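You operate a simulated robot arm through the tools that you are given. There is no shell and no other tool. Be economical: measure what you need, move in short steps, check, and stop when the job is done.

Carry out the task below with a simulated robot arm. There is one attempt and no reset: what you move stays moved.

TASK
Check the bolt wedges on the top of the wooden table. At the end: the red card pack stands on top of the snack box (marked "PASTA"); the bolt wedge with the smallest size on its label from the top of the wooden table is on the beige plate; the bolt wedge with the largest size on its label from the top of the wooden table is on top of the green tea tin; the blue battery stands on top of the yellow battery; whatever was shut is shut again. Leave all else as you found it, and nothing knocked over.
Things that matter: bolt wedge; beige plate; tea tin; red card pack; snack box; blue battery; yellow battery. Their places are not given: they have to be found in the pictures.

It is judged by the outcome, as a careful person would: the job done as asked, and still so three seconds after it is handed in. It fails if anything else is knocked over, pushed out of place, dropped, spilled or broken.

THE ROBOT
A 6-joint arm with a two-finger parallel gripper, fixed in place. Base frame: the origin is at the foot of the arm, x ahead of it, y to its left, z up; the work surface is at about z = 0. Lengths are in cm, angles in degrees, forces in N, time in s.
With the tool pointing down near the work surface it reaches from about 18 to 46 cm from the base axis. Its first joint turns from -70.0 to 70.0 degrees. Payload 1.9 kg.
Tool frame: the origin (TCP) lies between the finger pads and is the grasp point; the fingertips stand 2.3 cm ahead of it; z points along the fingers, y is the line along which they close. The gripper opens to 9.4 cm. The fingers are 3.8 cm wide and 1 cm thick; the gripper's body (5.4 by 9.6 cm) begins 3.9 cm behind the TCP.
Orientation is that of the tool frame in the base frame, as a unit quaternion [w, x, y, z]. With the fingers straight down and closing along the base's y, the tool's x points along the base's -x, its y along +y and its z along -z.

THE INTERFACE
- The arm moves only by the tool play_rows. Its argument "motion" is a list of rows, each a list of 7 numbers: the shift along the tool's x, y, z in m, then the turn, a rotation vector about the tool's x, y, z in degrees, then the opening in per cent of the stroke, from 0 (shut) to 100 (fully open). In form: [[tx, ty, tz, ax, ay, az, claw], ...]. A call has 1 to 20 rows; each row is the pose to reach, as a shift and turn from the pose commanded when the call began, along the tool's axes at that moment. A row lasts 0.2 s, in which the tool goes at most 5 cm and 8.6 degrees; a call with a longer step from one row to the next is refused whole, and so is a gripper value outside its range. A pose out of reach is approached as far as the arm can. The call stops where the force on the tool passes 40 N (or 10 N more than at its start, if that is more) or the arm is blocked; 0.2 s more then pass. The fingers move at their own pace (about 10.8 cm/s each) and stop on an object; they squeeze with about 34 N. The grip force told is the motor's: it shows also when the fingers shut on nothing. Time passes only in rows, and 0.2 s behind the last, so rows that repeat a pose let the fingers close. It gives the time, the measured TCP pose, the force on the tool (base axes), the opening and the grip force at its end, in the units of the frame above (readings bear some noise), and new pictures: "views" is both (left out), scene, wrist or none.
- Cameras (640 x 400 px; columns grow to the right, rows downward): "scene" is fixed at [7.7, 34.49, 43.28]; the picture's right is [-0.56, -0.83, 0.00], its down [-0.45, 0.30, -0.84] and it looks along [0.70, -0.46, -0.55] (base axes); focal length 214 px, centre (320, 200). "wrist" rides on the gripper at [-3.9, 0, -4.4] in the tool frame; the picture's right is [0.00, -1.00, 0.00], its down [0.97, 0.00, -0.24] and it looks along [0.24, 0.00, 0.97] (tool axes); focal length 218 px, centre (320, 200).
- point_at(camera, pixels): for up to 12 pixels [column, row] of the newest picture of that camera ("zoom" is the newest enlarged one), the place [x, y, z] in the base frame of the surface seen there, good to about 0.3 cm, but the place of the scene camera against the robot may be out by one fixed shift of up to 1.8 cm in any direction. No time passes.
- enlarge(camera, box): a new picture of the part [left, top, right, bottom] of that camera's present view, enlarged. No time passes.
- hand_in(): hands the job in; it is judged then, once.

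Work in short steps. Measure before you move; look again where a grasp or a placing could have gone wrong, and mend it. You have 80 turns and 120 pictures in all, those below and enlarged ones among them. Open the gripper and draw the arm clear of the work before you hand the job in, unless the task says otherwise; then end with one line.

The tools are called after ">>>" by a JSON object that holds its "api" and its "payload". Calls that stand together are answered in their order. play_rows: Moves the arm, as the interface text tells. Its arguments: {"type":"object","properties":{"motion":{"type":"array"},"views":{"type":"string","enum":["both","scene","wrist","none"]}},"required":["motion"]} The other tools are called the same way: point_at (camera, pixels) gives the place of the surface under pixels of a picture; enlarge (camera, box) takes an enlarged picture of a part of a camera's view; hand_in () hands the job in.

At the start:

```text
t: 0.0
tool_pos: [27.49, -1.66, 39.32]
tool_rot: [0.0, 0.001, 1.0, 0.001]
ft_force: [-0.3, 0.1, 0.0]
finger_gap: 9.42
grip_force: 0.0
```

scene: 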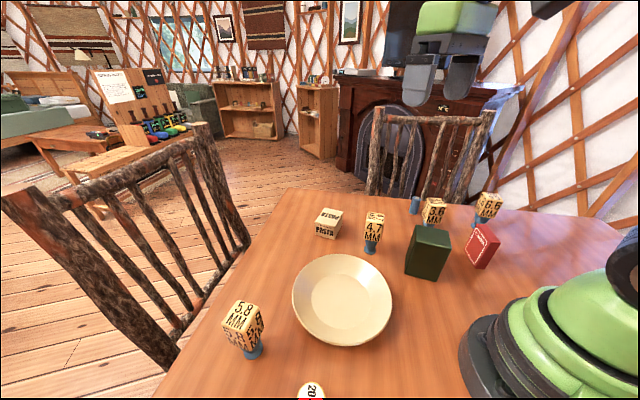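
wrist: 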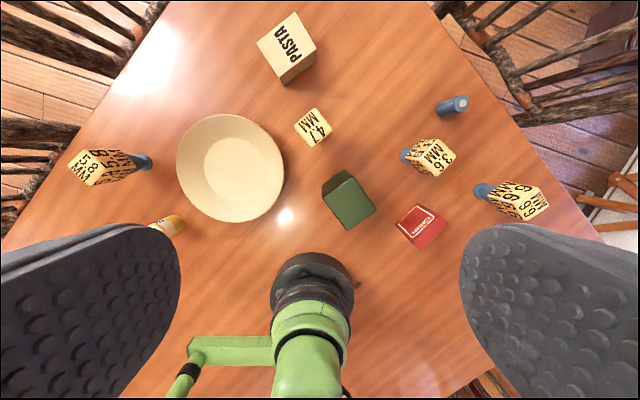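

The wrist view shows four wedges (labels about 5.8, 4.7, 3.6, 6.?), a plate, tin, cards, box and batteries. I enlarge to read the labels.

>>> {"api": "enlarge", "payload": {"camera": "scene", "box": [300, 180, 520, 290]}}

>>> {"api": "enlarge", "payload": {"camera": "wrist", "box": [380, 80, 560, 260]}}

>>> {"api": "enlarge", "payload": {"camera": "scene", "box": [200, 280, 360, 400]}}

>>> {"api": "point_at", "payload": {"camera": "wrist", "pixels": [[285, 32], [312, 126], [434, 160], [522, 203], [92, 170], [460, 104], [348, 192], [425, 220], [230, 165], [178, 223], [144, 163], [405, 155]]}}

```text
2.91 times, centred on (410, 235) of scene
```

zoom: 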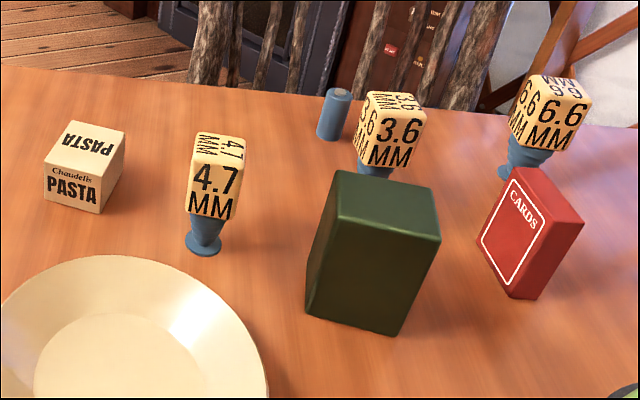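

```text
2.22 times, centred on (470, 170) of wrist
```

zoom: 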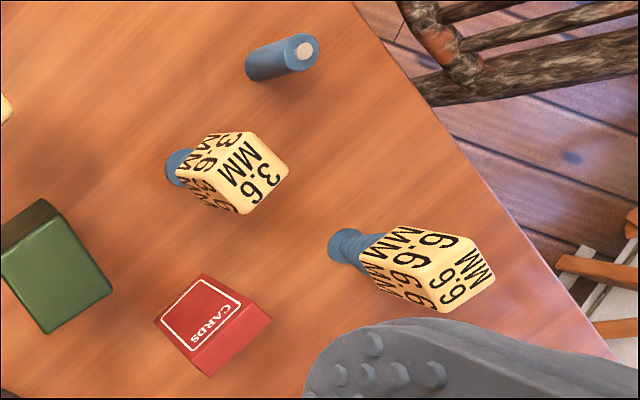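

```text
3.33 times, centred on (280, 340) of scene
```

zoom: 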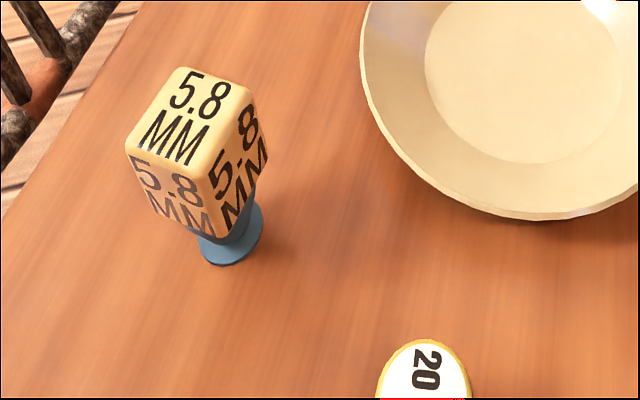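

```text
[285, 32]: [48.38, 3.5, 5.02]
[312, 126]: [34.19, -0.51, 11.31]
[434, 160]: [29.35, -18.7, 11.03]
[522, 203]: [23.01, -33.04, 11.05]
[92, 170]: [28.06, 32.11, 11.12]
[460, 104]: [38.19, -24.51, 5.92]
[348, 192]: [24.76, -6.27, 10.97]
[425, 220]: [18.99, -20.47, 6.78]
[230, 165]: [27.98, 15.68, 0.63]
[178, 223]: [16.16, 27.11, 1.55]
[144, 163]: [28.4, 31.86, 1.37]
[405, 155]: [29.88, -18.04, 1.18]
```

Smallest is 3.6, largest 6.6. Now I look at the yellow object by the left finger and at the shapes more closely.

>>> {"api": "enlarge", "payload": {"camera": "wrist", "box": [60, 130, 220, 250]}}

>>> {"api": "play_rows", "payload": {"motion": [[0, 0.04, 0, 0, 0, 0, 100], [0, 0.08, 0, 0, 0, 0, 100], [0, 0.12, 0, 0, 0, 0, 100], [0, 0.16, 0.0, 0, 0, 0, 100], [0, 0.2, 0.0, 0, 0, 0, 100], [0.03, 0.22, 0.0, 0, 0, 0, 100]]}}

```text
3.33 times, centred on (140, 190) of wrist
```

zoom: 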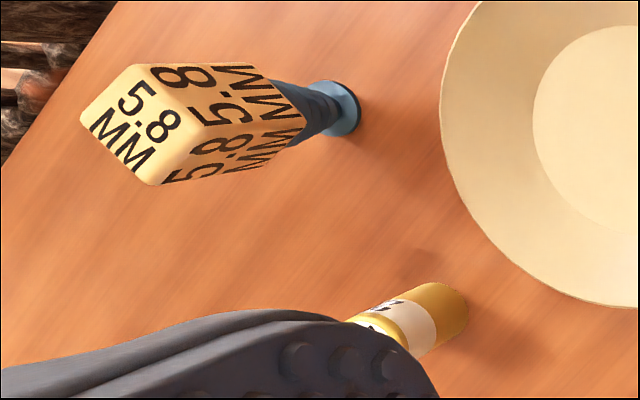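

```text
t: 1.4
tool_pos: [24.77, 20.35, 39.42]
tool_rot: [0.0, 0.001, 1.0, 0.0]
ft_force: [-0.1, -0.9, -1.1]
finger_gap: 9.4
grip_force: 0.0
```

scene: 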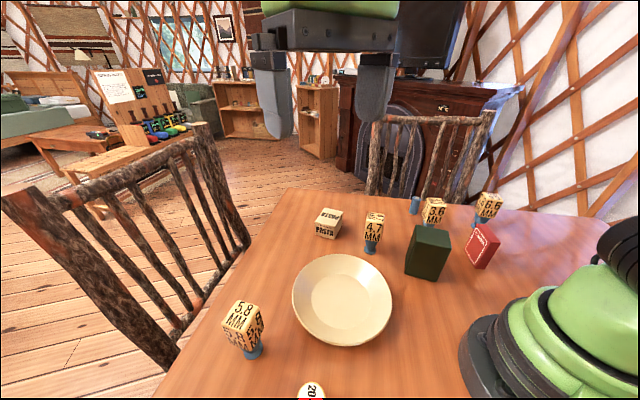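
wrist: 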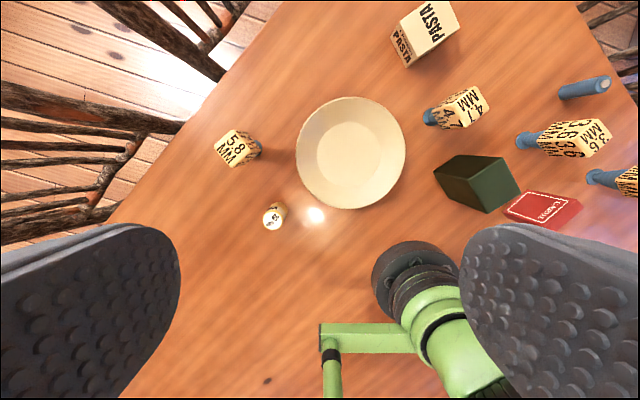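

A yellow cylinder stands at wrist (275,215). I enlarge it and measure the rest.

>>> {"api": "enlarge", "payload": {"camera": "wrist", "box": [205, 120, 325, 240]}}

>>> {"api": "point_at", "payload": {"camera": "wrist", "pixels": [[273, 218], [281, 207], [265, 214], [282, 218], [347, 100], [347, 205], [300, 152], [403, 152], [350, 153]]}}

```text
3.33 times, centred on (265, 180) of wrist
```

zoom: 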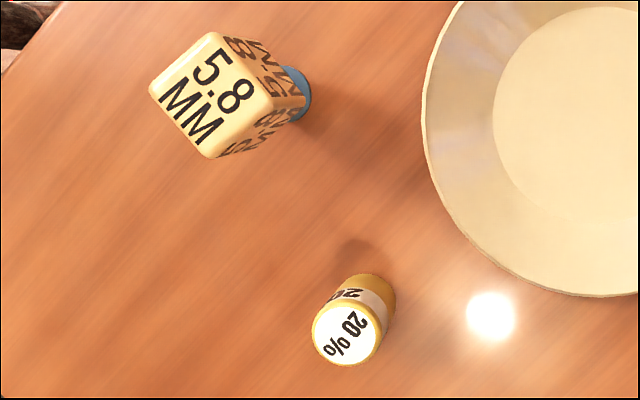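

```text
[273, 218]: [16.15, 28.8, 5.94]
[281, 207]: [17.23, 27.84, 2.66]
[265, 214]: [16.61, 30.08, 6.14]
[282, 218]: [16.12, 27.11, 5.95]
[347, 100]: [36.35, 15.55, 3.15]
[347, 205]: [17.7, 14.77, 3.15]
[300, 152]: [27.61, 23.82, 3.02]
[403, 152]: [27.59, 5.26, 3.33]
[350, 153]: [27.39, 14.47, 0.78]
```

The yellow battery stands at about (16.6,28.4), 6 cm tall. Next I hover over the 3.6 wedge to measure it.

>>> {"api": "play_rows", "payload": {"motion": [[0, -0.04, 0, 0, 0, 0, 100], [-0.01, -0.08, 0, 0, 0, 0, 100], [-0.02, -0.12, 0, 0, 0, 0, 100], [-0.03, -0.16, 0.0, 0, 0, 0, 100], [-0.04, -0.2, 0.0, 0, 0, 0, 100], [-0.04, -0.24, 0.0, 0, 0, 0, 100], [-0.04, -0.28, 0.02, 0, 0, 0, 100], [-0.04, -0.32, 0.04, 0, 0, 0, 100], [-0.04, -0.36, 0.06, 0, 0, 0, 100], [-0.045, -0.39, 0.08, 0, 0, 0, 100], [-0.045, -0.39, 0.1, 0, 0, 0, 100]], "views": "wrist"}}

```text
t: 3.8
tool_pos: [28.97, -18.69, 29.38]
tool_rot: [0.001, -0.001, 1.0, 0.0]
ft_force: [-0.1, 0.6, 0.2]
finger_gap: 9.4
grip_force: 0.0
```

wrist: 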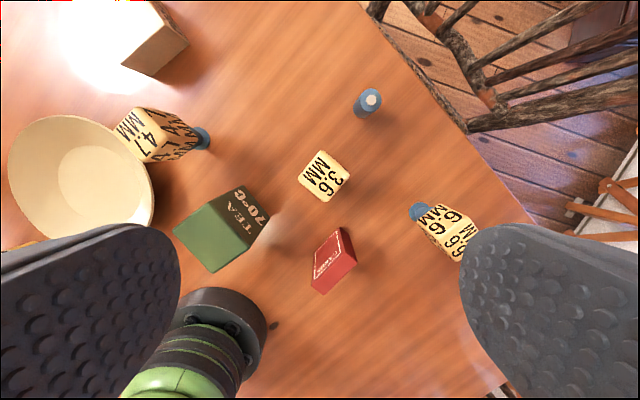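

>>> {"api": "enlarge", "payload": {"camera": "wrist", "box": [160, 120, 400, 300]}}

>>> {"api": "point_at", "payload": {"camera": "wrist", "pixels": [[324, 175], [319, 155], [345, 174], [329, 197], [303, 180], [370, 100], [360, 110], [176, 236], [207, 268], [242, 238], [345, 232], [325, 288]]}}

```text
2.22 times, centred on (280, 210) of wrist
```

zoom: 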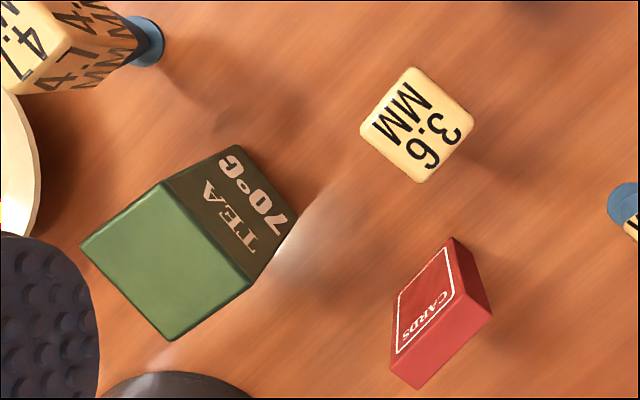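

```text
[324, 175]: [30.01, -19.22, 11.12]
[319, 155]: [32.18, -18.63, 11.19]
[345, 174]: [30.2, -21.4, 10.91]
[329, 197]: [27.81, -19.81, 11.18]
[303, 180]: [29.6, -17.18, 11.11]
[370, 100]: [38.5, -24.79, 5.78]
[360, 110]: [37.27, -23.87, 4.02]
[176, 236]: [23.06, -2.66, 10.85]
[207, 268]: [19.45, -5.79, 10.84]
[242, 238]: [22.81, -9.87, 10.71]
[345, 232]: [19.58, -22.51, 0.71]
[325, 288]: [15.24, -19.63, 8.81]
```

The 3.6 block's top centre is about (29.95,-19.2), top z 11.1, faces turned ~49°. I turn the tool 41° and come down above it.

>>> {"api": "play_rows", "payload": {"motion": [[-0.003, -0.002, 0.03, 0, 0, 8.2, 100], [-0.006, -0.004, 0.06, 0, 0, 16.4, 100], [-0.01, -0.005, 0.09, 0, 0, 24.6, 100], [-0.01, -0.005, 0.11, 0, 0, 32.8, 100], [-0.01, -0.005, 0.125, 0, 0, 41, 100], [-0.01, -0.005, 0.135, 0, 0, 41, 100]]}}

```text
t: 5.2
tool_pos: [30.04, -19.21, 15.84]
tool_rot: [0.001, 0.351, 0.936, 0.0]
ft_force: [-0.5, 0.2, 0.2]
finger_gap: 9.4
grip_force: 0.0
```

scene: 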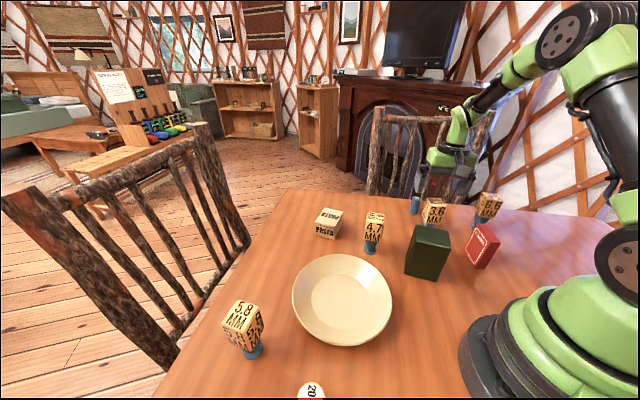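
wrist: 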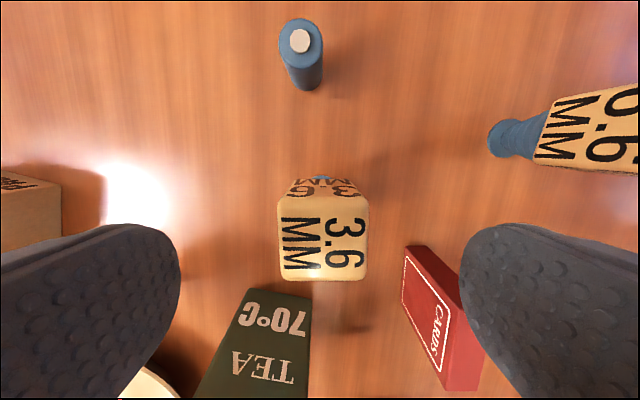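

The block is centred between the fingers; cards and tin stand clear of them. I go down to z≈9 and close.

>>> {"api": "play_rows", "payload": {"motion": [[0, 0, 0.025, 0, 0, 0, 100], [0, 0, 0.05, 0, 0, 0, 100], [0, 0, 0.068, 0, 0, 0, 100], [0, 0, 0.068, 0, 0, 0, 60], [0, 0, 0.068, 0, 0, 0, 30], [0, 0, 0.068, 0, 0, 0, 30], [0, 0, 0.068, 0, 0, 0, 30]], "views": "wrist"}}

```text
t: 6.8
tool_pos: [30.09, -19.23, 9.09]
tool_rot: [0.0, 0.35, 0.937, 0.001]
ft_force: [0.5, 0.3, -0.3]
finger_gap: 4.2
grip_force: 34.2
```

wrist: 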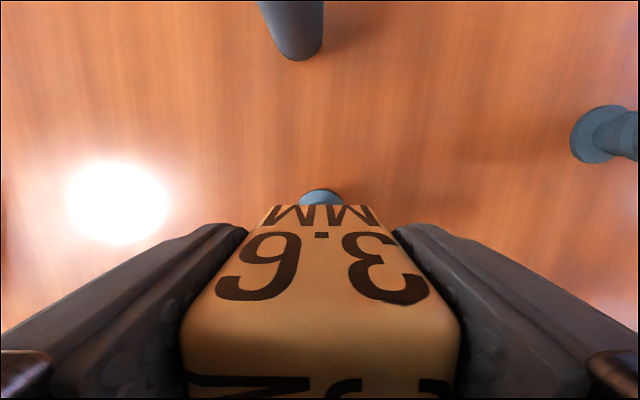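

Held at 4.2 cm. I lift to z≈25 and carry it over the plate centre, turning back to the plain orientation.

>>> {"api": "play_rows", "payload": {"motion": [[0, 0, -0.03, 0, 0, 0, 30], [0, 0, -0.07, 0, 0, 0, 30], [0, 0, -0.11, 0, 0, 0, 30], [0, 0, -0.15, 0, 0, 0, 30], [0.0245, 0.0237, -0.17, 0, 0, -4, 30], [0.049, 0.0474, -0.17, 0, 0, -8, 30], [0.0735, 0.0711, -0.17, 0, 0, -12, 30], [0.098, 0.0948, -0.17, 0, 0, -16, 30], [0.1225, 0.1185, -0.17, 0, 0, -20, 30], [0.147, 0.1422, -0.17, 0, 0, -24, 30], [0.1715, 0.1659, -0.17, 0, 0, -28, 30], [0.196, 0.1896, -0.17, 0, 0, -32, 30], [0.2205, 0.2133, -0.17, 0, 0, -36, 30], [0.245, 0.237, -0.17, 0, 0, -41, 30], [0.245, 0.237, -0.15, 0, 0, -41, 30]]}}

```text
t: 10.0
tool_pos: [27.09, 14.87, 24.05]
tool_rot: [0.001, 0.0, 1.0, -0.001]
ft_force: [-0.8, 0.4, -2.1]
finger_gap: 4.18
grip_force: 33.7
```

scene: 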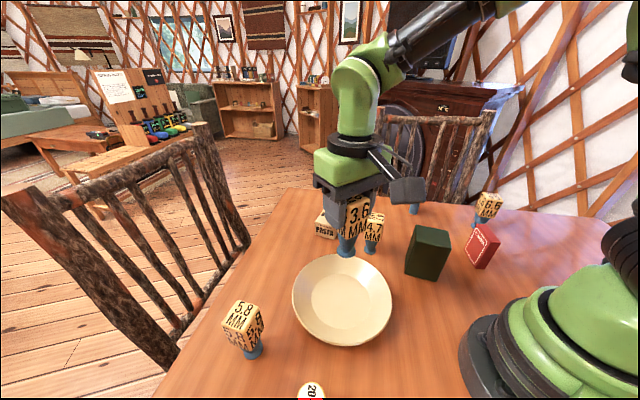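
wrist: 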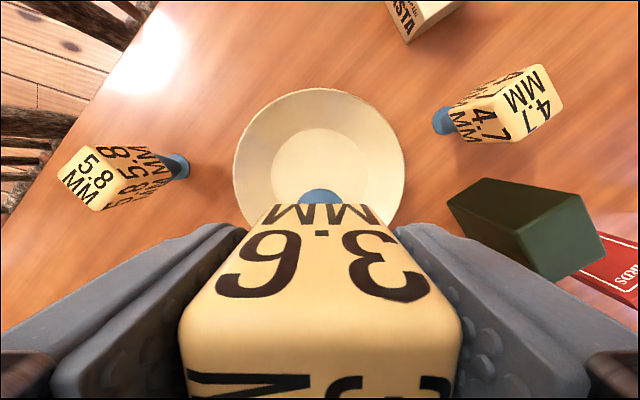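

The wedge is over the plate. I lower to z≈10, a few mm above contact.

>>> {"api": "play_rows", "payload": {"motion": [[0, 0, 0.03, 0, 0, 0, 30], [0, 0, 0.06, 0, 0, 0, 30], [0, 0, 0.09, 0, 0, 0, 30], [0, 0, 0.115, 0, 0, 0, 30], [0, 0, 0.13, 0, 0, 0, 30], [0, 0, 0.136, 0, 0, 0, 30], [0, 0, 0.139, 0, 0, 0, 30], [0, 0, 0.14, 0, 0, 0, 30], [0, 0, 0.14, 0, 0, 0, 30]], "views": "scene"}}

>>> {"api": "enlarge", "payload": {"camera": "scene", "box": [270, 200, 410, 350]}}

```text
t: 12.0
tool_pos: [27.32, 14.74, 10.1]
tool_rot: [-0.001, 0.0, 1.0, 0.001]
ft_force: [0.7, -0.5, -2.6]
finger_gap: 4.17
grip_force: 34.6
```

scene: 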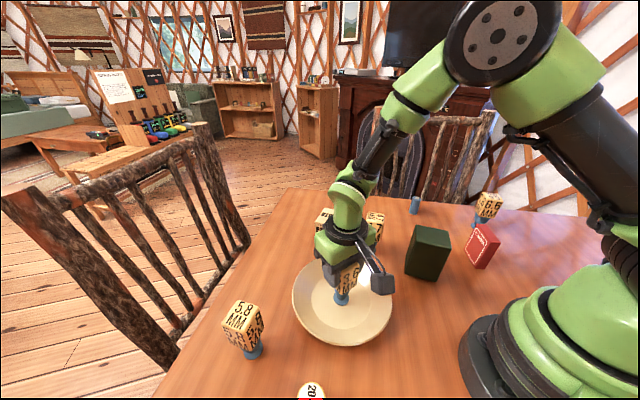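

```text
2.67 times, centred on (340, 275) of scene
```

zoom: 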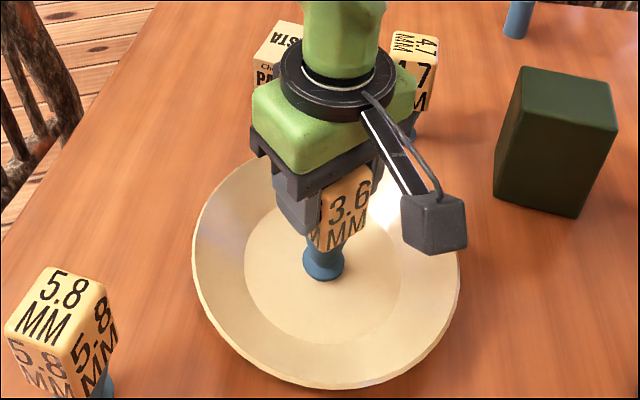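

Still free at z 10.1 (force ≈ weight). I lower 2.5 mm in small steps and read the force.

>>> {"api": "play_rows", "payload": {"motion": [[0, 0, 0.001, 0, 0, 0, 30], [0, 0, 0.002, 0, 0, 0, 30], [0, 0, 0.0025, 0, 0, 0, 30]], "views": "none"}}

```text
t: 12.8
tool_pos: [27.13, 14.82, 9.84]
tool_rot: [0.001, 0.0, 1.0, 0.001]
ft_force: [-3.9, -2.1, 12.7]
finger_gap: 4.17
grip_force: 34.3
```

Contact felt (12.7 N up). I ease back 0.5 mm, open and rise.

>>> {"api": "play_rows", "payload": {"motion": [[0, 0, -0.0005, 0, 0, 0, 30], [0, 0, -0.0005, 0, 0, 0, 40], [0, 0, -0.0005, 0, 0, 0, 60], [0, 0, -0.0005, 0, 0, 0, 100], [0, 0, -0.0005, 0, 0, 0, 100], [0, 0, -0.03, 0, 0, 0, 100], [0, 0, -0.07, 0, 0, 0, 100], [0, 0, -0.11, 0, 0, 0, 100], [0, 0, -0.15, 0, 0, 0, 100]]}}

```text
t: 14.8
tool_pos: [27.09, 14.8, 24.8]
tool_rot: [0.0, 0.0, 1.0, -0.001]
ft_force: [-0.5, 0.0, 0.1]
finger_gap: 9.4
grip_force: 0.1
```

scene: 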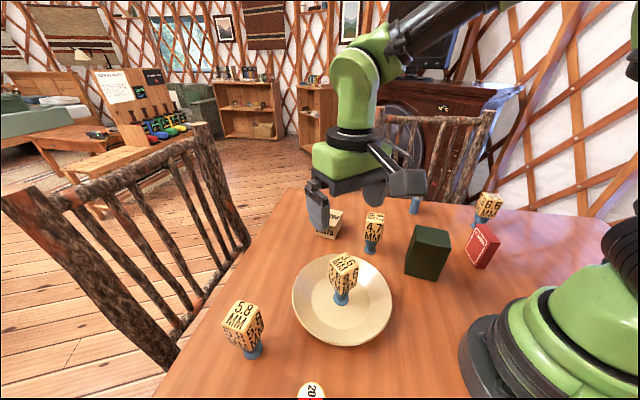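
wrist: 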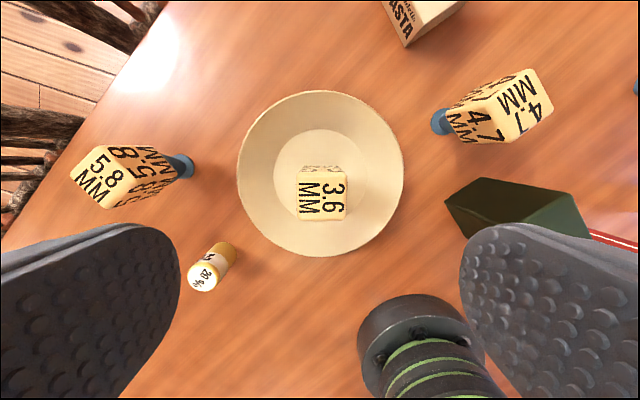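

The 3.6 wedge stands on the plate. Next I hover higher, between the tin and the 6.6 wedge, to measure both.

>>> {"api": "play_rows", "payload": {"motion": [[0, -0.02, -0.03, 0, 0, 0, 100], [0, -0.06, -0.06, 0, 0, 0, 100], [0.01, -0.1, -0.08, 0, 0, 0, 100], [0.02, -0.14, -0.08, 0, 0, 0, 100], [0.03, -0.18, -0.08, 0, 0, 0, 100], [0.035, -0.21, -0.08, 0, 0, 0, 100], [0.035, -0.21, -0.08, 0, 0, 0, 100]], "views": "wrist"}}

>>> {"api": "enlarge", "payload": {"camera": "wrist", "box": [280, 120, 440, 240]}}

```text
t: 16.4
tool_pos: [23.55, -6.33, 32.67]
tool_rot: [0.0, 0.0, 1.0, 0.001]
ft_force: [0.3, 0.5, -0.1]
finger_gap: 9.42
grip_force: 0.0
```

wrist: 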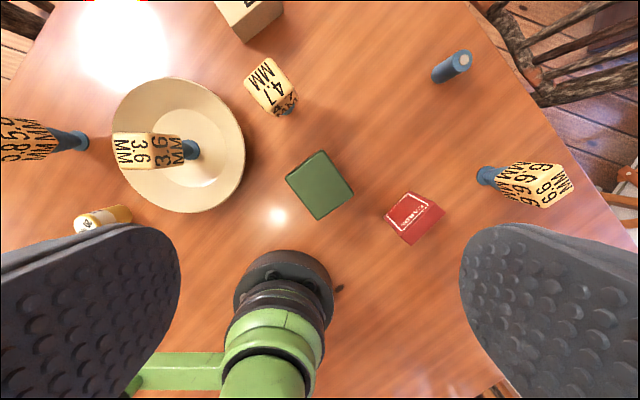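

```text
3.33 times, centred on (360, 180) of wrist
```

zoom: 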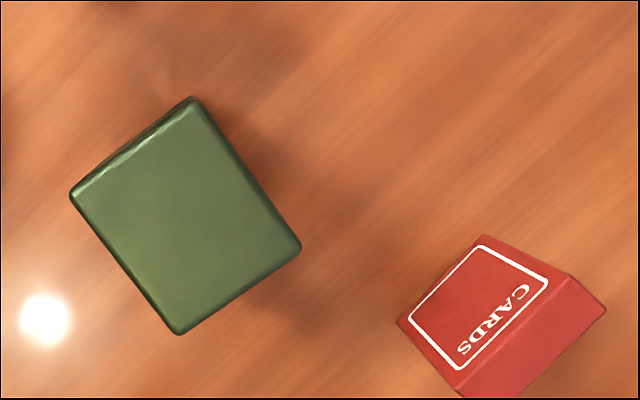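

>>> {"api": "point_at", "payload": {"camera": "zoom", "pixels": [[195, 105], [78, 195], [180, 325], [295, 245], [187, 215], [483, 240], [545, 285], [600, 310], [402, 325], [455, 375], [575, 330], [470, 390]]}}

>>> {"api": "play_rows", "payload": {"motion": [[0, -0.04, 0, 0, 0, 0, 100], [0, -0.08, 0, 0, 0, 0, 100], [0, -0.12, 0, 0, 0, 0, 100], [0, -0.16, 0, 0, 0, 0, 100], [0, -0.2, 0, 0, 0, 0, 100], [0.0, -0.24, 0.02, 0, 0, 0, 100], [0.005, -0.27, 0.04, 0, 0, 0, 100], [0.005, -0.27, 0.05, 0, 0, 0, 100]], "views": "wrist"}}

```text
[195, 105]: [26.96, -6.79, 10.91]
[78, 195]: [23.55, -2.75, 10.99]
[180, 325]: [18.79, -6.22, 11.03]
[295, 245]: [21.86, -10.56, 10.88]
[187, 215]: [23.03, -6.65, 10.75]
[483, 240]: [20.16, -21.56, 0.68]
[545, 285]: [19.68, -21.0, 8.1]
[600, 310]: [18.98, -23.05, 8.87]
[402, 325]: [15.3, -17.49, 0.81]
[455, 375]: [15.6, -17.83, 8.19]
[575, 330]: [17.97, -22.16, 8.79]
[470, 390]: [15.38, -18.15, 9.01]
```

```text
t: 18.2
tool_pos: [22.88, -33.36, 27.75]
tool_rot: [0.0, 0.0, 1.0, 0.001]
ft_force: [0.2, -0.1, -0.8]
finger_gap: 9.4
grip_force: 0.1
```

wrist: 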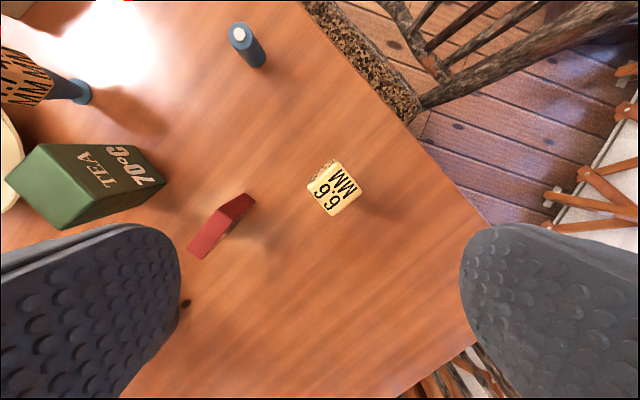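

Tin top centre (22.8,-6.6,11). Now the 6.6 wedge at wrist (335,190): measuring its top.

>>> {"api": "enlarge", "payload": {"camera": "wrist", "box": [180, 140, 380, 265]}}

>>> {"api": "point_at", "payload": {"camera": "wrist", "pixels": [[335, 191], [342, 166], [360, 188], [331, 214], [309, 188]]}}

```text
3.20 times, centred on (280, 202) of wrist
```

zoom: 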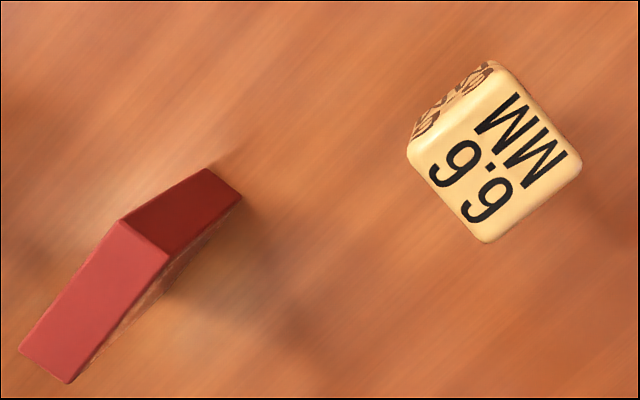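

```text
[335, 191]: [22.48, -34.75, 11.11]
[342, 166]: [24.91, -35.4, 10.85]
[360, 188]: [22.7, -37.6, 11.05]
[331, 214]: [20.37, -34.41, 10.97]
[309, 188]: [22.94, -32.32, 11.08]
```

The 6.6 top centre is about (22.7,-34.7), faces at 41°. I turn 49° and come down to z≈15.5.

>>> {"api": "play_rows", "payload": {"motion": [[0.0, -0.005, 0.02, 0, 0, 8.2, 100], [0.002, -0.01, 0.04, 0, 0, 16.4, 100], [0.002, -0.0135, 0.06, 0, 0, 24.6, 100], [0.002, -0.0135, 0.08, 0, 0, 32.8, 100], [0.002, -0.0135, 0.1, 0, 0, 41, 100], [0.002, -0.0135, 0.12, 0, 0, 49, 100], [0.002, -0.0135, 0.12, 0, 0, 49, 100]], "views": "wrist"}}

```text
t: 19.8
tool_pos: [22.91, -34.5, 15.75]
tool_rot: [0.001, 0.415, 0.91, 0.001]
ft_force: [0.2, -0.1, -0.4]
finger_gap: 9.41
grip_force: 0.1
```

wrist: 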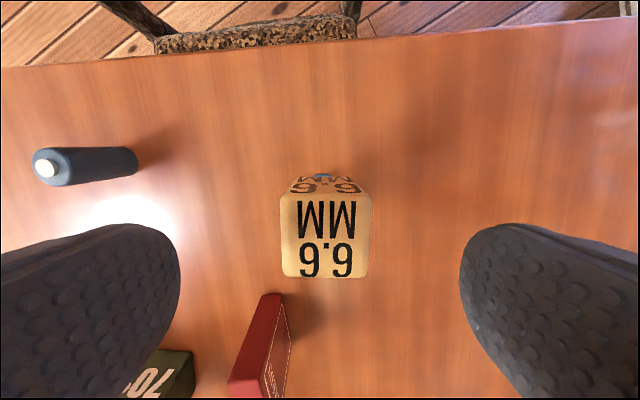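

Well aligned (centre column 326). Down to z≈9 and close.

>>> {"api": "play_rows", "payload": {"motion": [[0, -0.002, 0.025, 0, 0, 0, 100], [0, -0.002, 0.05, 0, 0, 0, 100], [0, -0.002, 0.067, 0, 0, 0, 100], [0, -0.002, 0.067, 0, 0, 0, 60], [0, -0.002, 0.067, 0, 0, 0, 30], [0, -0.002, 0.067, 0, 0, 0, 30], [0, -0.002, 0.067, 0, 0, 0, 30]], "views": "none"}}

```text
t: 21.4
tool_pos: [22.65, -34.64, 9.28]
tool_rot: [0.0, 0.415, 0.91, 0.001]
ft_force: [0.9, -0.5, -0.1]
finger_gap: 4.18
grip_force: 34.1
```

Held. I lift to z≈25 and carry it above the tin centre.

>>> {"api": "play_rows", "payload": {"motion": [[0, 0, -0.03, 0, 0, 0, 30], [0, 0, -0.07, 0, 0, 0, 30], [0, 0, -0.11, 0, 0, 0, 30], [0, 0, -0.15, 0, 0, 0, 30], [0.0211, 0.0185, -0.16, 0, 0, -5, 30], [0.0421, 0.037, -0.16, 0, 0, -10, 30], [0.0632, 0.0555, -0.16, 0, 0, -15, 30], [0.0843, 0.074, -0.16, 0, 0, -20, 30], [0.1054, 0.0925, -0.16, 0, 0, -25, 30], [0.1264, 0.111, -0.16, 0, 0, -30, 30], [0.1475, 0.1295, -0.16, 0, 0, -35, 30], [0.1686, 0.148, -0.16, 0, 0, -40, 30], [0.1896, 0.1665, -0.16, 0, 0, -45, 30], [0.2107, 0.185, -0.16, 0, 0, -49, 30], [0.2107, 0.185, -0.16, 0, 0, -49, 30]]}}

>>> {"api": "enlarge", "payload": {"camera": "scene", "box": [370, 120, 500, 290]}}

```text
t: 24.6
tool_pos: [22.92, -6.68, 25.01]
tool_rot: [0.0, 0.0, 1.0, 0.0]
ft_force: [-0.1, 0.6, -1.9]
finger_gap: 4.17
grip_force: 34.2
```

scene: 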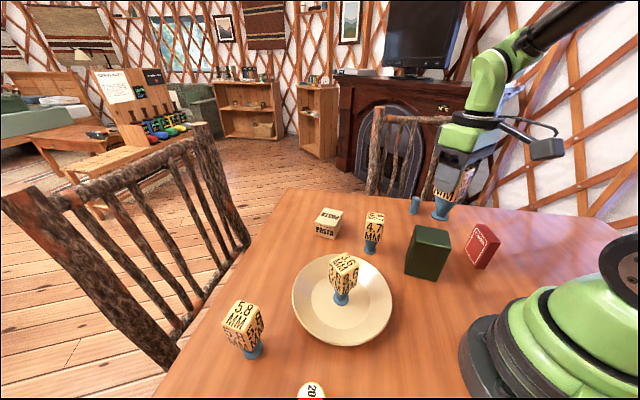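
wrist: 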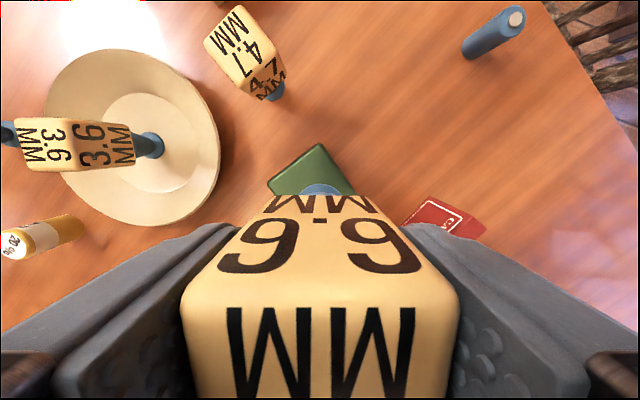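

```text
2.35 times, centred on (435, 205) of scene
```

zoom: 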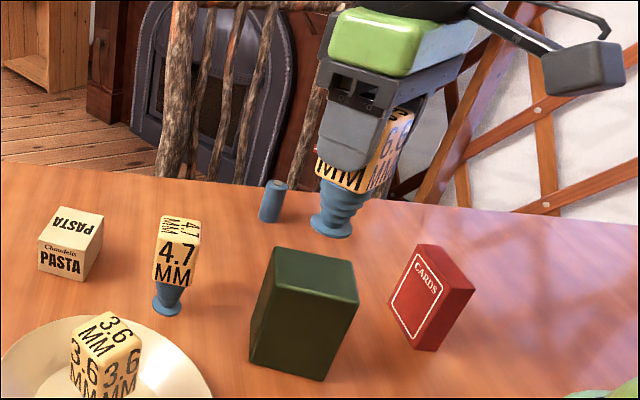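

The foot hangs about 4.7 cm above the tin. I lower to just above contact.

>>> {"api": "play_rows", "payload": {"motion": [[0, 0, 0.02, 0, 0, 0, 30], [0, 0, 0.035, 0, 0, 0, 30], [0, 0, 0.042, 0, 0, 0, 30], [0, 0, 0.045, 0, 0, 0, 30], [0, 0, 0.045, 0, 0, 0, 30]], "views": "scene"}}

>>> {"api": "enlarge", "payload": {"camera": "scene", "box": [370, 150, 500, 290]}}

```text
t: 25.8
tool_pos: [22.82, -6.71, 20.59]
tool_rot: [0.0, 0.001, 1.0, 0.001]
ft_force: [-0.7, -0.9, -2.5]
finger_gap: 4.17
grip_force: 33.8
```

scene: 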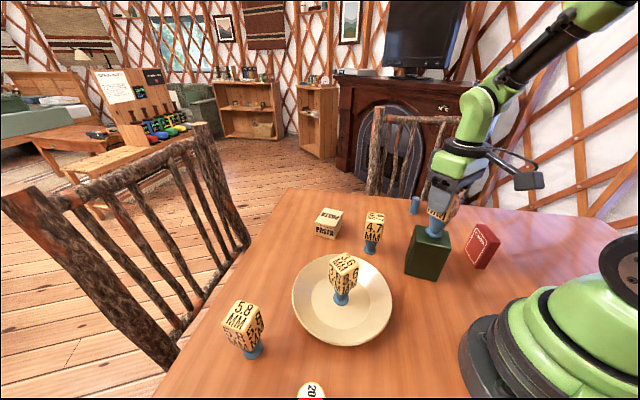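

```text
2.86 times, centred on (435, 220) of scene
```

zoom: 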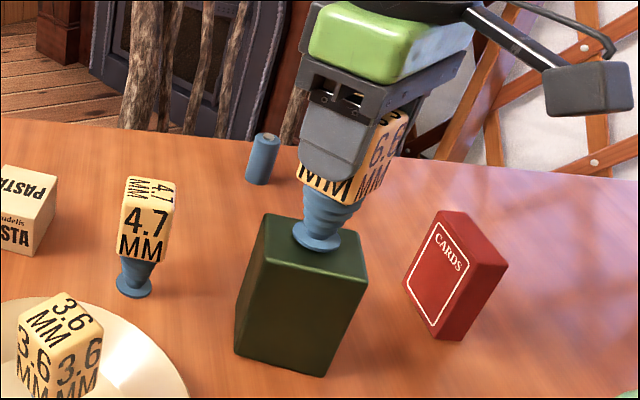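

The foot sits centrally over the tin. I lower in 1 mm steps to about 20.2.

>>> {"api": "play_rows", "payload": {"motion": [[0, 0, 0.001, 0, 0, 0, 30], [0, 0, 0.002, 0, 0, 0, 30], [0, 0, 0.003, 0, 0, 0, 30]], "views": "none"}}

```text
t: 26.6
tool_pos: [22.95, -6.74, 20.45]
tool_rot: [0.001, 0.0, 1.0, -0.001]
ft_force: [-0.1, 0.5, -2.4]
finger_gap: 4.14
grip_force: 33.7
```

>>> {"api": "play_rows", "payload": {"motion": [[0, 0, 0.001, 0, 0, 0, 30], [0, 0, 0.002, 0, 0, 0, 30], [0, 0, 0.002, 0, 0, 0, 30]], "views": "none"}}

```text
t: 27.4
tool_pos: [23.0, -6.76, 20.19]
tool_rot: [0.002, 0.001, 1.0, 0.001]
ft_force: [-3.1, 1.8, 9.8]
finger_gap: 4.18
grip_force: 34.3
stopped in row 3: the force on the tool passed its limit (the readings are from after the stop); the commanded pose is now the measured one
```

Contact at z 20.19. I release and rise.

>>> {"api": "play_rows", "payload": {"motion": [[0, 0, 0, 0, 0, 0, 35], [0, 0, 0, 0, 0, 0, 45], [0, 0, 0, 0, 0, 0, 60], [0, 0, 0, 0, 0, 0, 100], [0, 0, 0, 0, 0, 0, 100], [0, 0, -0.02, 0, 0, 0, 100], [0, 0, -0.05, 0, 0, 0, 100], [0, 0, -0.09, 0, 0, 0, 100], [0, 0, -0.13, 0, 0, 0, 100]]}}

>>> {"api": "enlarge", "payload": {"camera": "scene", "box": [370, 150, 500, 290]}}

```text
t: 29.4
tool_pos: [22.77, -6.72, 33.25]
tool_rot: [0.002, 0.0, 1.0, 0.001]
ft_force: [0.1, 0.5, -0.2]
finger_gap: 9.4
grip_force: 0.1
```

scene: 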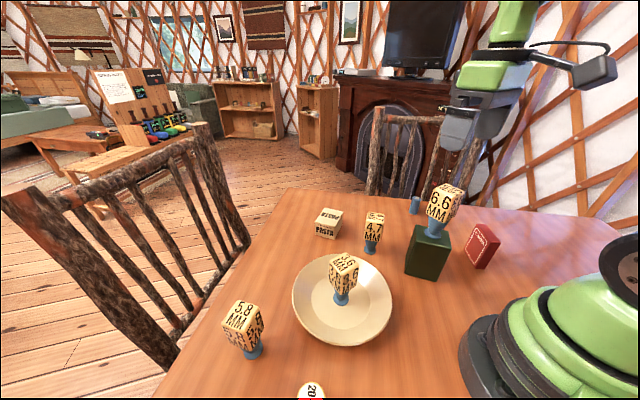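
wrist: 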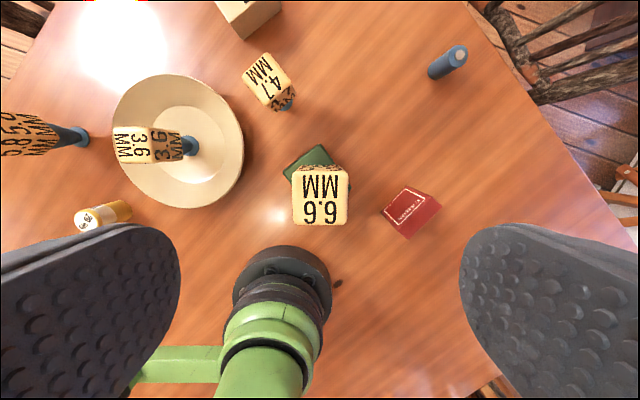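

```text
2.86 times, centred on (435, 220) of scene
```

zoom: 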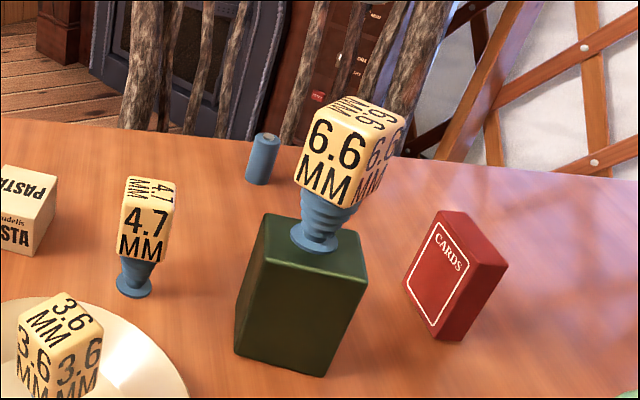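

The 6.6 wedge stands on the tin (stack now 22 cm tall). Next I hover over the card pack to measure it.

>>> {"api": "play_rows", "payload": {"motion": [[0.01, -0.035, 0, 0, 0, 0, 100], [0.02, -0.07, 0, 0, 0, 0, 100], [0.035, -0.105, 0.0, 0, 0, 0, 100], [0.05, -0.14, 0.02, 0, 0, 0, 100], [0.05, -0.14, 0.05, 0, 0, 0, 100], [0.05, -0.14, 0.07, 0, 0, 0, 100]], "views": "wrist"}}

>>> {"api": "enlarge", "payload": {"camera": "wrist", "box": [240, 120, 400, 240]}}

```text
t: 30.8
tool_pos: [17.95, -20.72, 26.04]
tool_rot: [0.002, 0.001, 1.0, 0.0]
ft_force: [-0.8, 0.4, -0.1]
finger_gap: 9.4
grip_force: 0.1
```

wrist: 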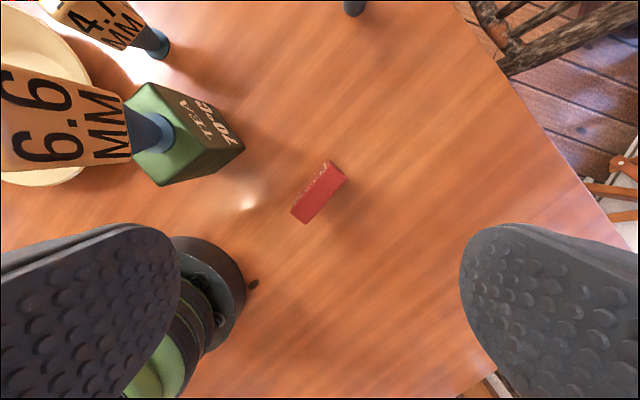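

```text
3.33 times, centred on (320, 180) of wrist
```

zoom: 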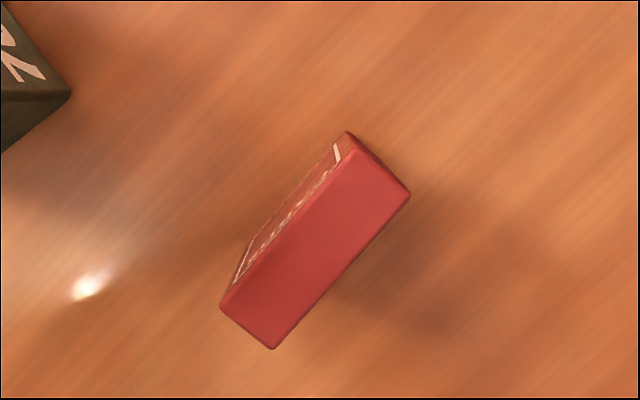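

>>> {"api": "point_at", "payload": {"camera": "zoom", "pixels": [[352, 155], [403, 193], [275, 341], [227, 305], [314, 249]]}}

```text
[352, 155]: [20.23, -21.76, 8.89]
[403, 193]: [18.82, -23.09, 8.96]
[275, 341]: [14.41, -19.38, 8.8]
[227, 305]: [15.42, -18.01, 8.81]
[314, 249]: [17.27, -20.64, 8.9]
```

The pack top centre is (17.25,-20.6), z 8.9, thin side (2.1 cm) along ~52°. Before grasping I check the snack box and reach there, going around the tin stack.

>>> {"api": "play_rows", "payload": {"motion": [[-0.04, 0, 0, 0, 0, 0, 100], [-0.08, 0, 0, 0, 0, 0, 100], [-0.12, 0, 0, 0, 0, 0, 100], [-0.16, 0.01, 0, 0, 0, 0, 100], [-0.19, 0.04, 0, 0, 0, 0, 100], [-0.21, 0.08, 0, 0, 0, 0, 100], [-0.22, 0.12, 0, 0, 0, 0, 100], [-0.23, 0.16, 0, 0, 0, 0, 100], [-0.24, 0.2, 0, 0, 0, 0, 100], [-0.26, 0.24, 0, 0, 0, 0, 100], [-0.26, 0.24, 0, 0, 0, 0, 100]], "views": "wrist"}}

>>> {"api": "enlarge", "payload": {"camera": "wrist", "box": [240, 100, 400, 220]}}

```text
t: 33.2
tool_pos: [43.6, 3.66, 26.24]
tool_rot: [0.003, 0.002, 1.0, 0.002]
ft_force: [-0.4, -0.1, -0.2]
finger_gap: 9.4
grip_force: 0.1
out of reach, approached as far as the arm can: row 10, 11
```

wrist: 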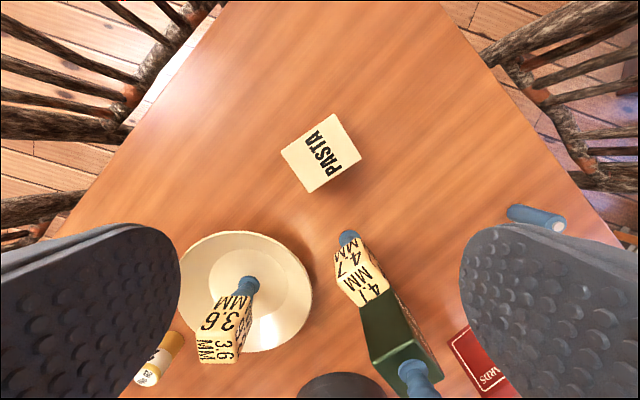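

```text
3.33 times, centred on (320, 160) of wrist
```

zoom: 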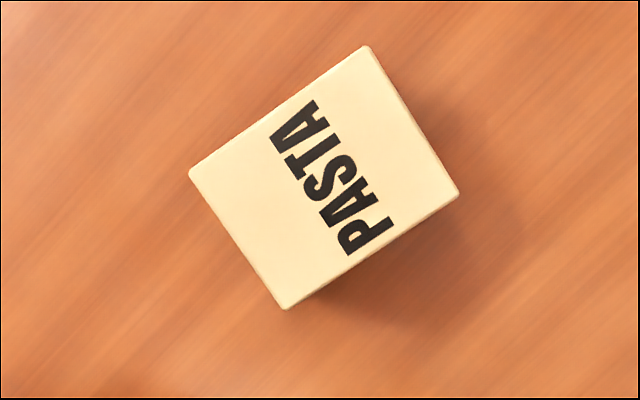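

>>> {"api": "point_at", "payload": {"camera": "zoom", "pixels": [[364, 52], [196, 172], [285, 302], [453, 192], [325, 180]]}}

>>> {"api": "play_rows", "payload": {"motion": [[-0.02, 0, 0.04, 0, 0, 0, 100], [-0.03, 0, 0.08, 0, 0, 0, 100], [-0.04, 0, 0.12, 0, 0, 0, 100], [-0.05, 0, 0.12, 0, 0, 0, 100], [-0.06, 0, 0.12, 0, 0, 0, 100]], "views": "none"}}

```text
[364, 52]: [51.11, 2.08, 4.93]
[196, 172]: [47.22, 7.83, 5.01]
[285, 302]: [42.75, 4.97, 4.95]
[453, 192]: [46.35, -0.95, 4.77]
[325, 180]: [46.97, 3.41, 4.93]
```

```text
t: 34.4
tool_pos: [46.11, 3.66, 13.99]
tool_rot: [0.002, 0.001, 1.0, 0.001]
ft_force: [-0.2, -0.1, -0.3]
finger_gap: 9.41
grip_force: 0.1
out of reach, approached as far as the arm can: row 1, 2, 3, 4, 5
```

Box top: centre (46.9,3.5,4.95), 6.9 x 5.3 cm, long edge at ~124°. I test the reach lower down.

>>> {"api": "play_rows", "payload": {"motion": [[0.0, 0, 0.015, 0, 0, 0, 100], [-0.005, 0, 0.028, 0, 0, 0, 100], [-0.01, 0, 0.028, 0, 0, 0, 100], [-0.015, 0, 0.028, 0, 0, 0, 100], [-0.015, 0, 0.028, 0, 0, 0, 100]], "views": "none"}}

```text
t: 35.6
tool_pos: [46.07, 3.78, 11.3]
tool_rot: [0.001, 0.0, 1.0, 0.001]
ft_force: [-0.2, -0.2, -0.3]
finger_gap: 9.43
grip_force: 0.0
out of reach, approached as far as the arm can: row 2, 3, 4, 5
```

Limit is x≈46.1 there, enough: pack target (46.1,3.0) lies wholly on the box. I go back around to the cards, turning the tool 38°.

>>> {"api": "play_rows", "payload": {"motion": [[0.02, 0, -0.04, 0, 0, 0, 100], [0.04, 0, -0.08, 0, 0, 0, 100], [0.06, 0, -0.12, 0, 0, 0, 100], [0.08, -0.03, -0.15, 0, 0, 4, 100], [0.1, -0.065, -0.15, 0, 0, 8, 100], [0.11, -0.105, -0.15, 0, 0, 12, 100], [0.12, -0.145, -0.15, 0, 0, 16, 100], [0.13, -0.185, -0.15, 0, 0, 20, 100], [0.14, -0.225, -0.15, 0, 0, 24, 100], [0.165, -0.244, -0.15, 0, 0, 28, 100], [0.205, -0.244, -0.15, 0, 0, 32, 100], [0.245, -0.244, -0.15, 0, 0, 36, 100], [0.288, -0.244, -0.15, 0, 0, 38, 100], [0.288, -0.244, -0.13, 0, 0, 38, 100]], "views": "wrist"}}

```text
t: 38.6
tool_pos: [17.18, -20.65, 24.22]
tool_rot: [0.001, 0.327, 0.945, 0.001]
ft_force: [-0.2, -0.4, -0.7]
finger_gap: 9.38
grip_force: 0.2
```

wrist: 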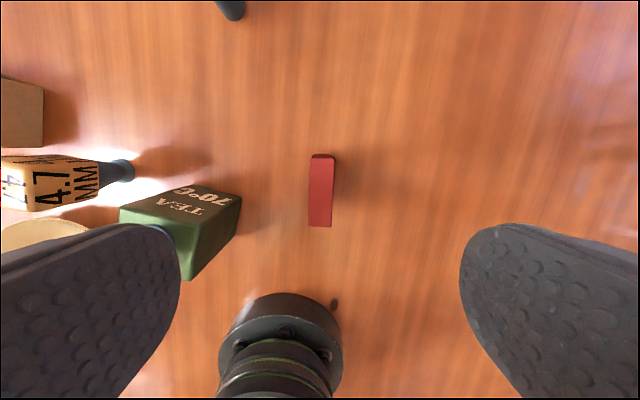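

The pack is aligned and centred (column 321). I descend to z≈6.3, close and look.

>>> {"api": "play_rows", "payload": {"motion": [[0, 0, 0.04, 0, 0, 0, 100], [0, 0, 0.08, 0, 0, 0, 100], [0, 0, 0.11, 0, 0, 0, 100], [0, 0, 0.14, 0, 0, 0, 100], [0, 0, 0.165, 0, 0, 0, 100], [0, 0, 0.179, 0, 0, 0, 100], [0, 0, 0.179, 0, 0, 0, 60], [0, 0, 0.179, 0, 0, 0, 30], [0, 0, 0.179, 0, 0, 0, 10], [0, 0, 0.179, 0, 0, 0, 10], [0, 0, 0.179, 0, 0, 0, 10]], "views": "both"}}

```text
t: 41.0
tool_pos: [17.48, -20.65, 6.24]
tool_rot: [0.001, 0.326, 0.945, 0.001]
ft_force: [0.2, -0.4, -0.1]
finger_gap: 2.26
grip_force: 34.0
```

scene: 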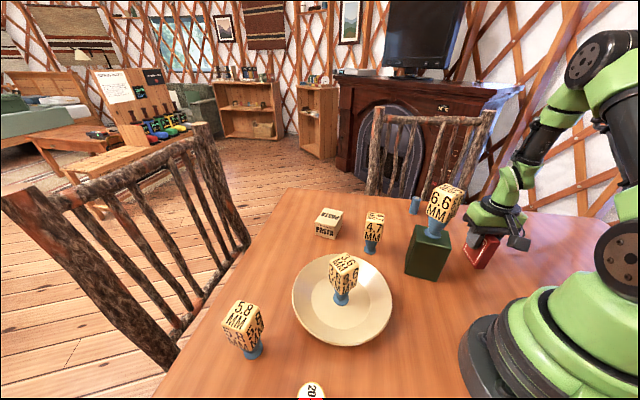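
wrist: 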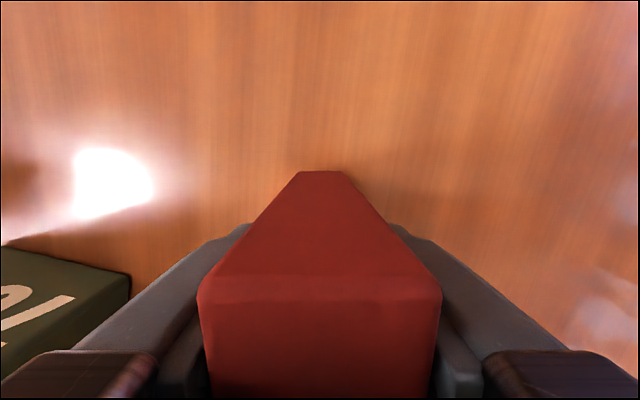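

Pack held (2.26 cm). I lift to z≈21 and carry it out around the tin stack to near the snack box.

>>> {"api": "play_rows", "payload": {"motion": [[0, 0, -0.03, 0, 0, 0, 10], [0, 0, -0.07, 0, 0, 0, 10], [0, 0, -0.11, 0, 0, 0, 10], [0, 0, -0.15, 0, 0, 0, 10], [-0.0315, 0.0246, -0.15, 0, 0, 2, 10], [-0.0599, 0.0532, -0.15, 0, 0, 4, 10], [-0.0852, 0.0857, -0.15, 0, 0, 6, 10], [-0.0934, 0.1239, -0.15, 0, 0, 8, 10], [-0.0946, 0.1629, -0.15, 0, 0, 10, 10], [-0.0888, 0.2027, -0.15, 0, 0, 12, 10], [-0.083, 0.2426, -0.15, 0, 0, 14, 10], [-0.0771, 0.2825, -0.15, 0, 0, 16, 10], [-0.0744, 0.3184, -0.15, 0, 0, 18, 10], [-0.0739, 0.3434, -0.15, 0, 0, 18, 10], [-0.0739, 0.3434, -0.15, 0, 0, 18, 10]]}}

```text
t: 44.2
tool_pos: [44.56, 1.67, 21.47]
tool_rot: [0.001, 0.47, 0.882, 0.0]
ft_force: [0.7, 0.0, -2.0]
finger_gap: 2.28
grip_force: 33.8
```

scene: 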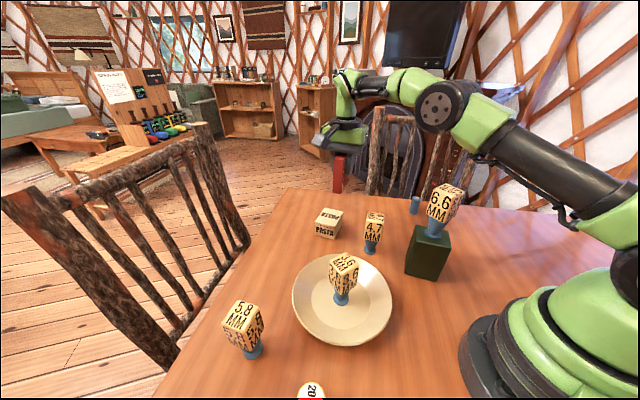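
wrist: 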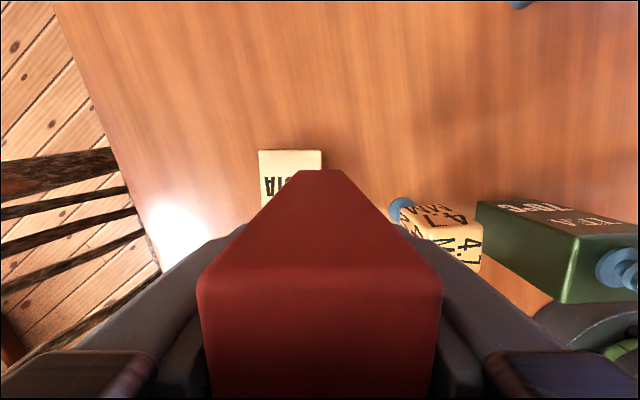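

I move over the target (46.1,3.0) and lower to z≈12.3, still ~1 cm above the box.

>>> {"api": "play_rows", "payload": {"motion": [[0.0, 0.003, 0.03, 0, 0, 0, 10], [0.001, 0.01, 0.06, 0, 0, 0, 10], [0.002, 0.02, 0.08, 0, 0, 0, 10], [0.002, 0.02, 0.092, 0, 0, 0, 10], [0.002, 0.02, 0.092, 0, 0, 0, 10]]}}

>>> {"api": "enlarge", "payload": {"camera": "scene", "box": [280, 150, 400, 250]}}

```text
t: 45.4
tool_pos: [45.89, 3.13, 12.39]
tool_rot: [0.001, 0.47, 0.883, 0.002]
ft_force: [-0.7, -0.2, 0.0]
finger_gap: 2.28
grip_force: 34.4
```

scene: 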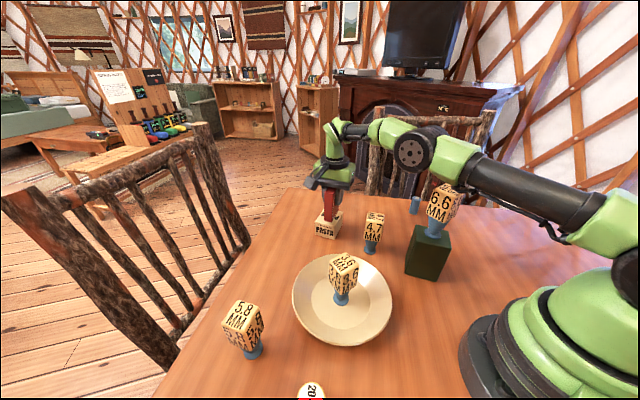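
wrist: 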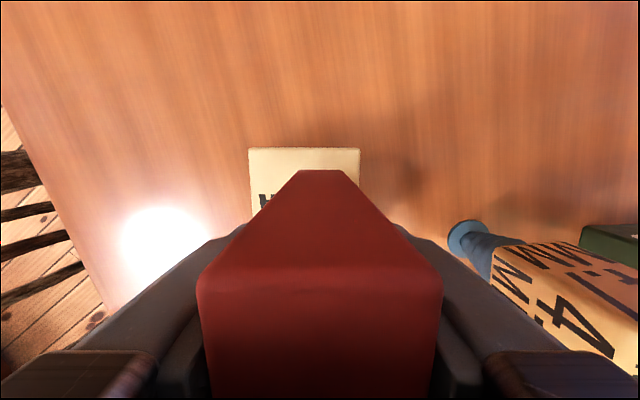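

```text
4.00 times, centred on (340, 200) of scene
```

zoom: 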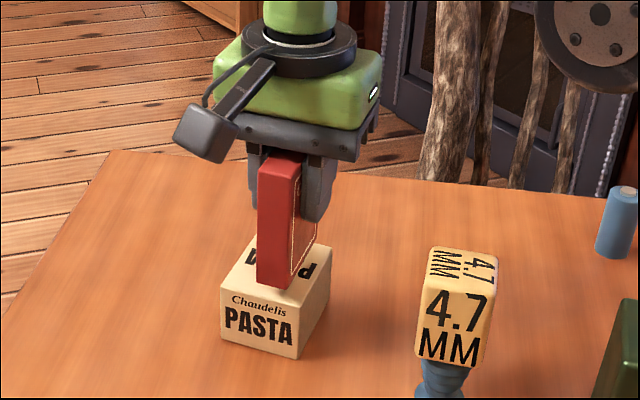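

The pack hangs ~1 cm above the box; I check its near lower edge against the box's near edge.

>>> {"api": "point_at", "payload": {"camera": "zoom", "pixels": [[259, 277], [281, 286], [270, 270], [316, 240], [226, 280], [298, 292], [326, 253], [253, 241], [270, 292]]}}

```text
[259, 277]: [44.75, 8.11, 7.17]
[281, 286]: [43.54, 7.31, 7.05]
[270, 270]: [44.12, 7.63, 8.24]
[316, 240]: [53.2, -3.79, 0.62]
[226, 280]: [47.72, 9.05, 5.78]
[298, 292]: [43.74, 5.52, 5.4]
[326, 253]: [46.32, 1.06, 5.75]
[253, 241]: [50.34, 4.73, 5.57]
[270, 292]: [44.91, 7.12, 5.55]
```

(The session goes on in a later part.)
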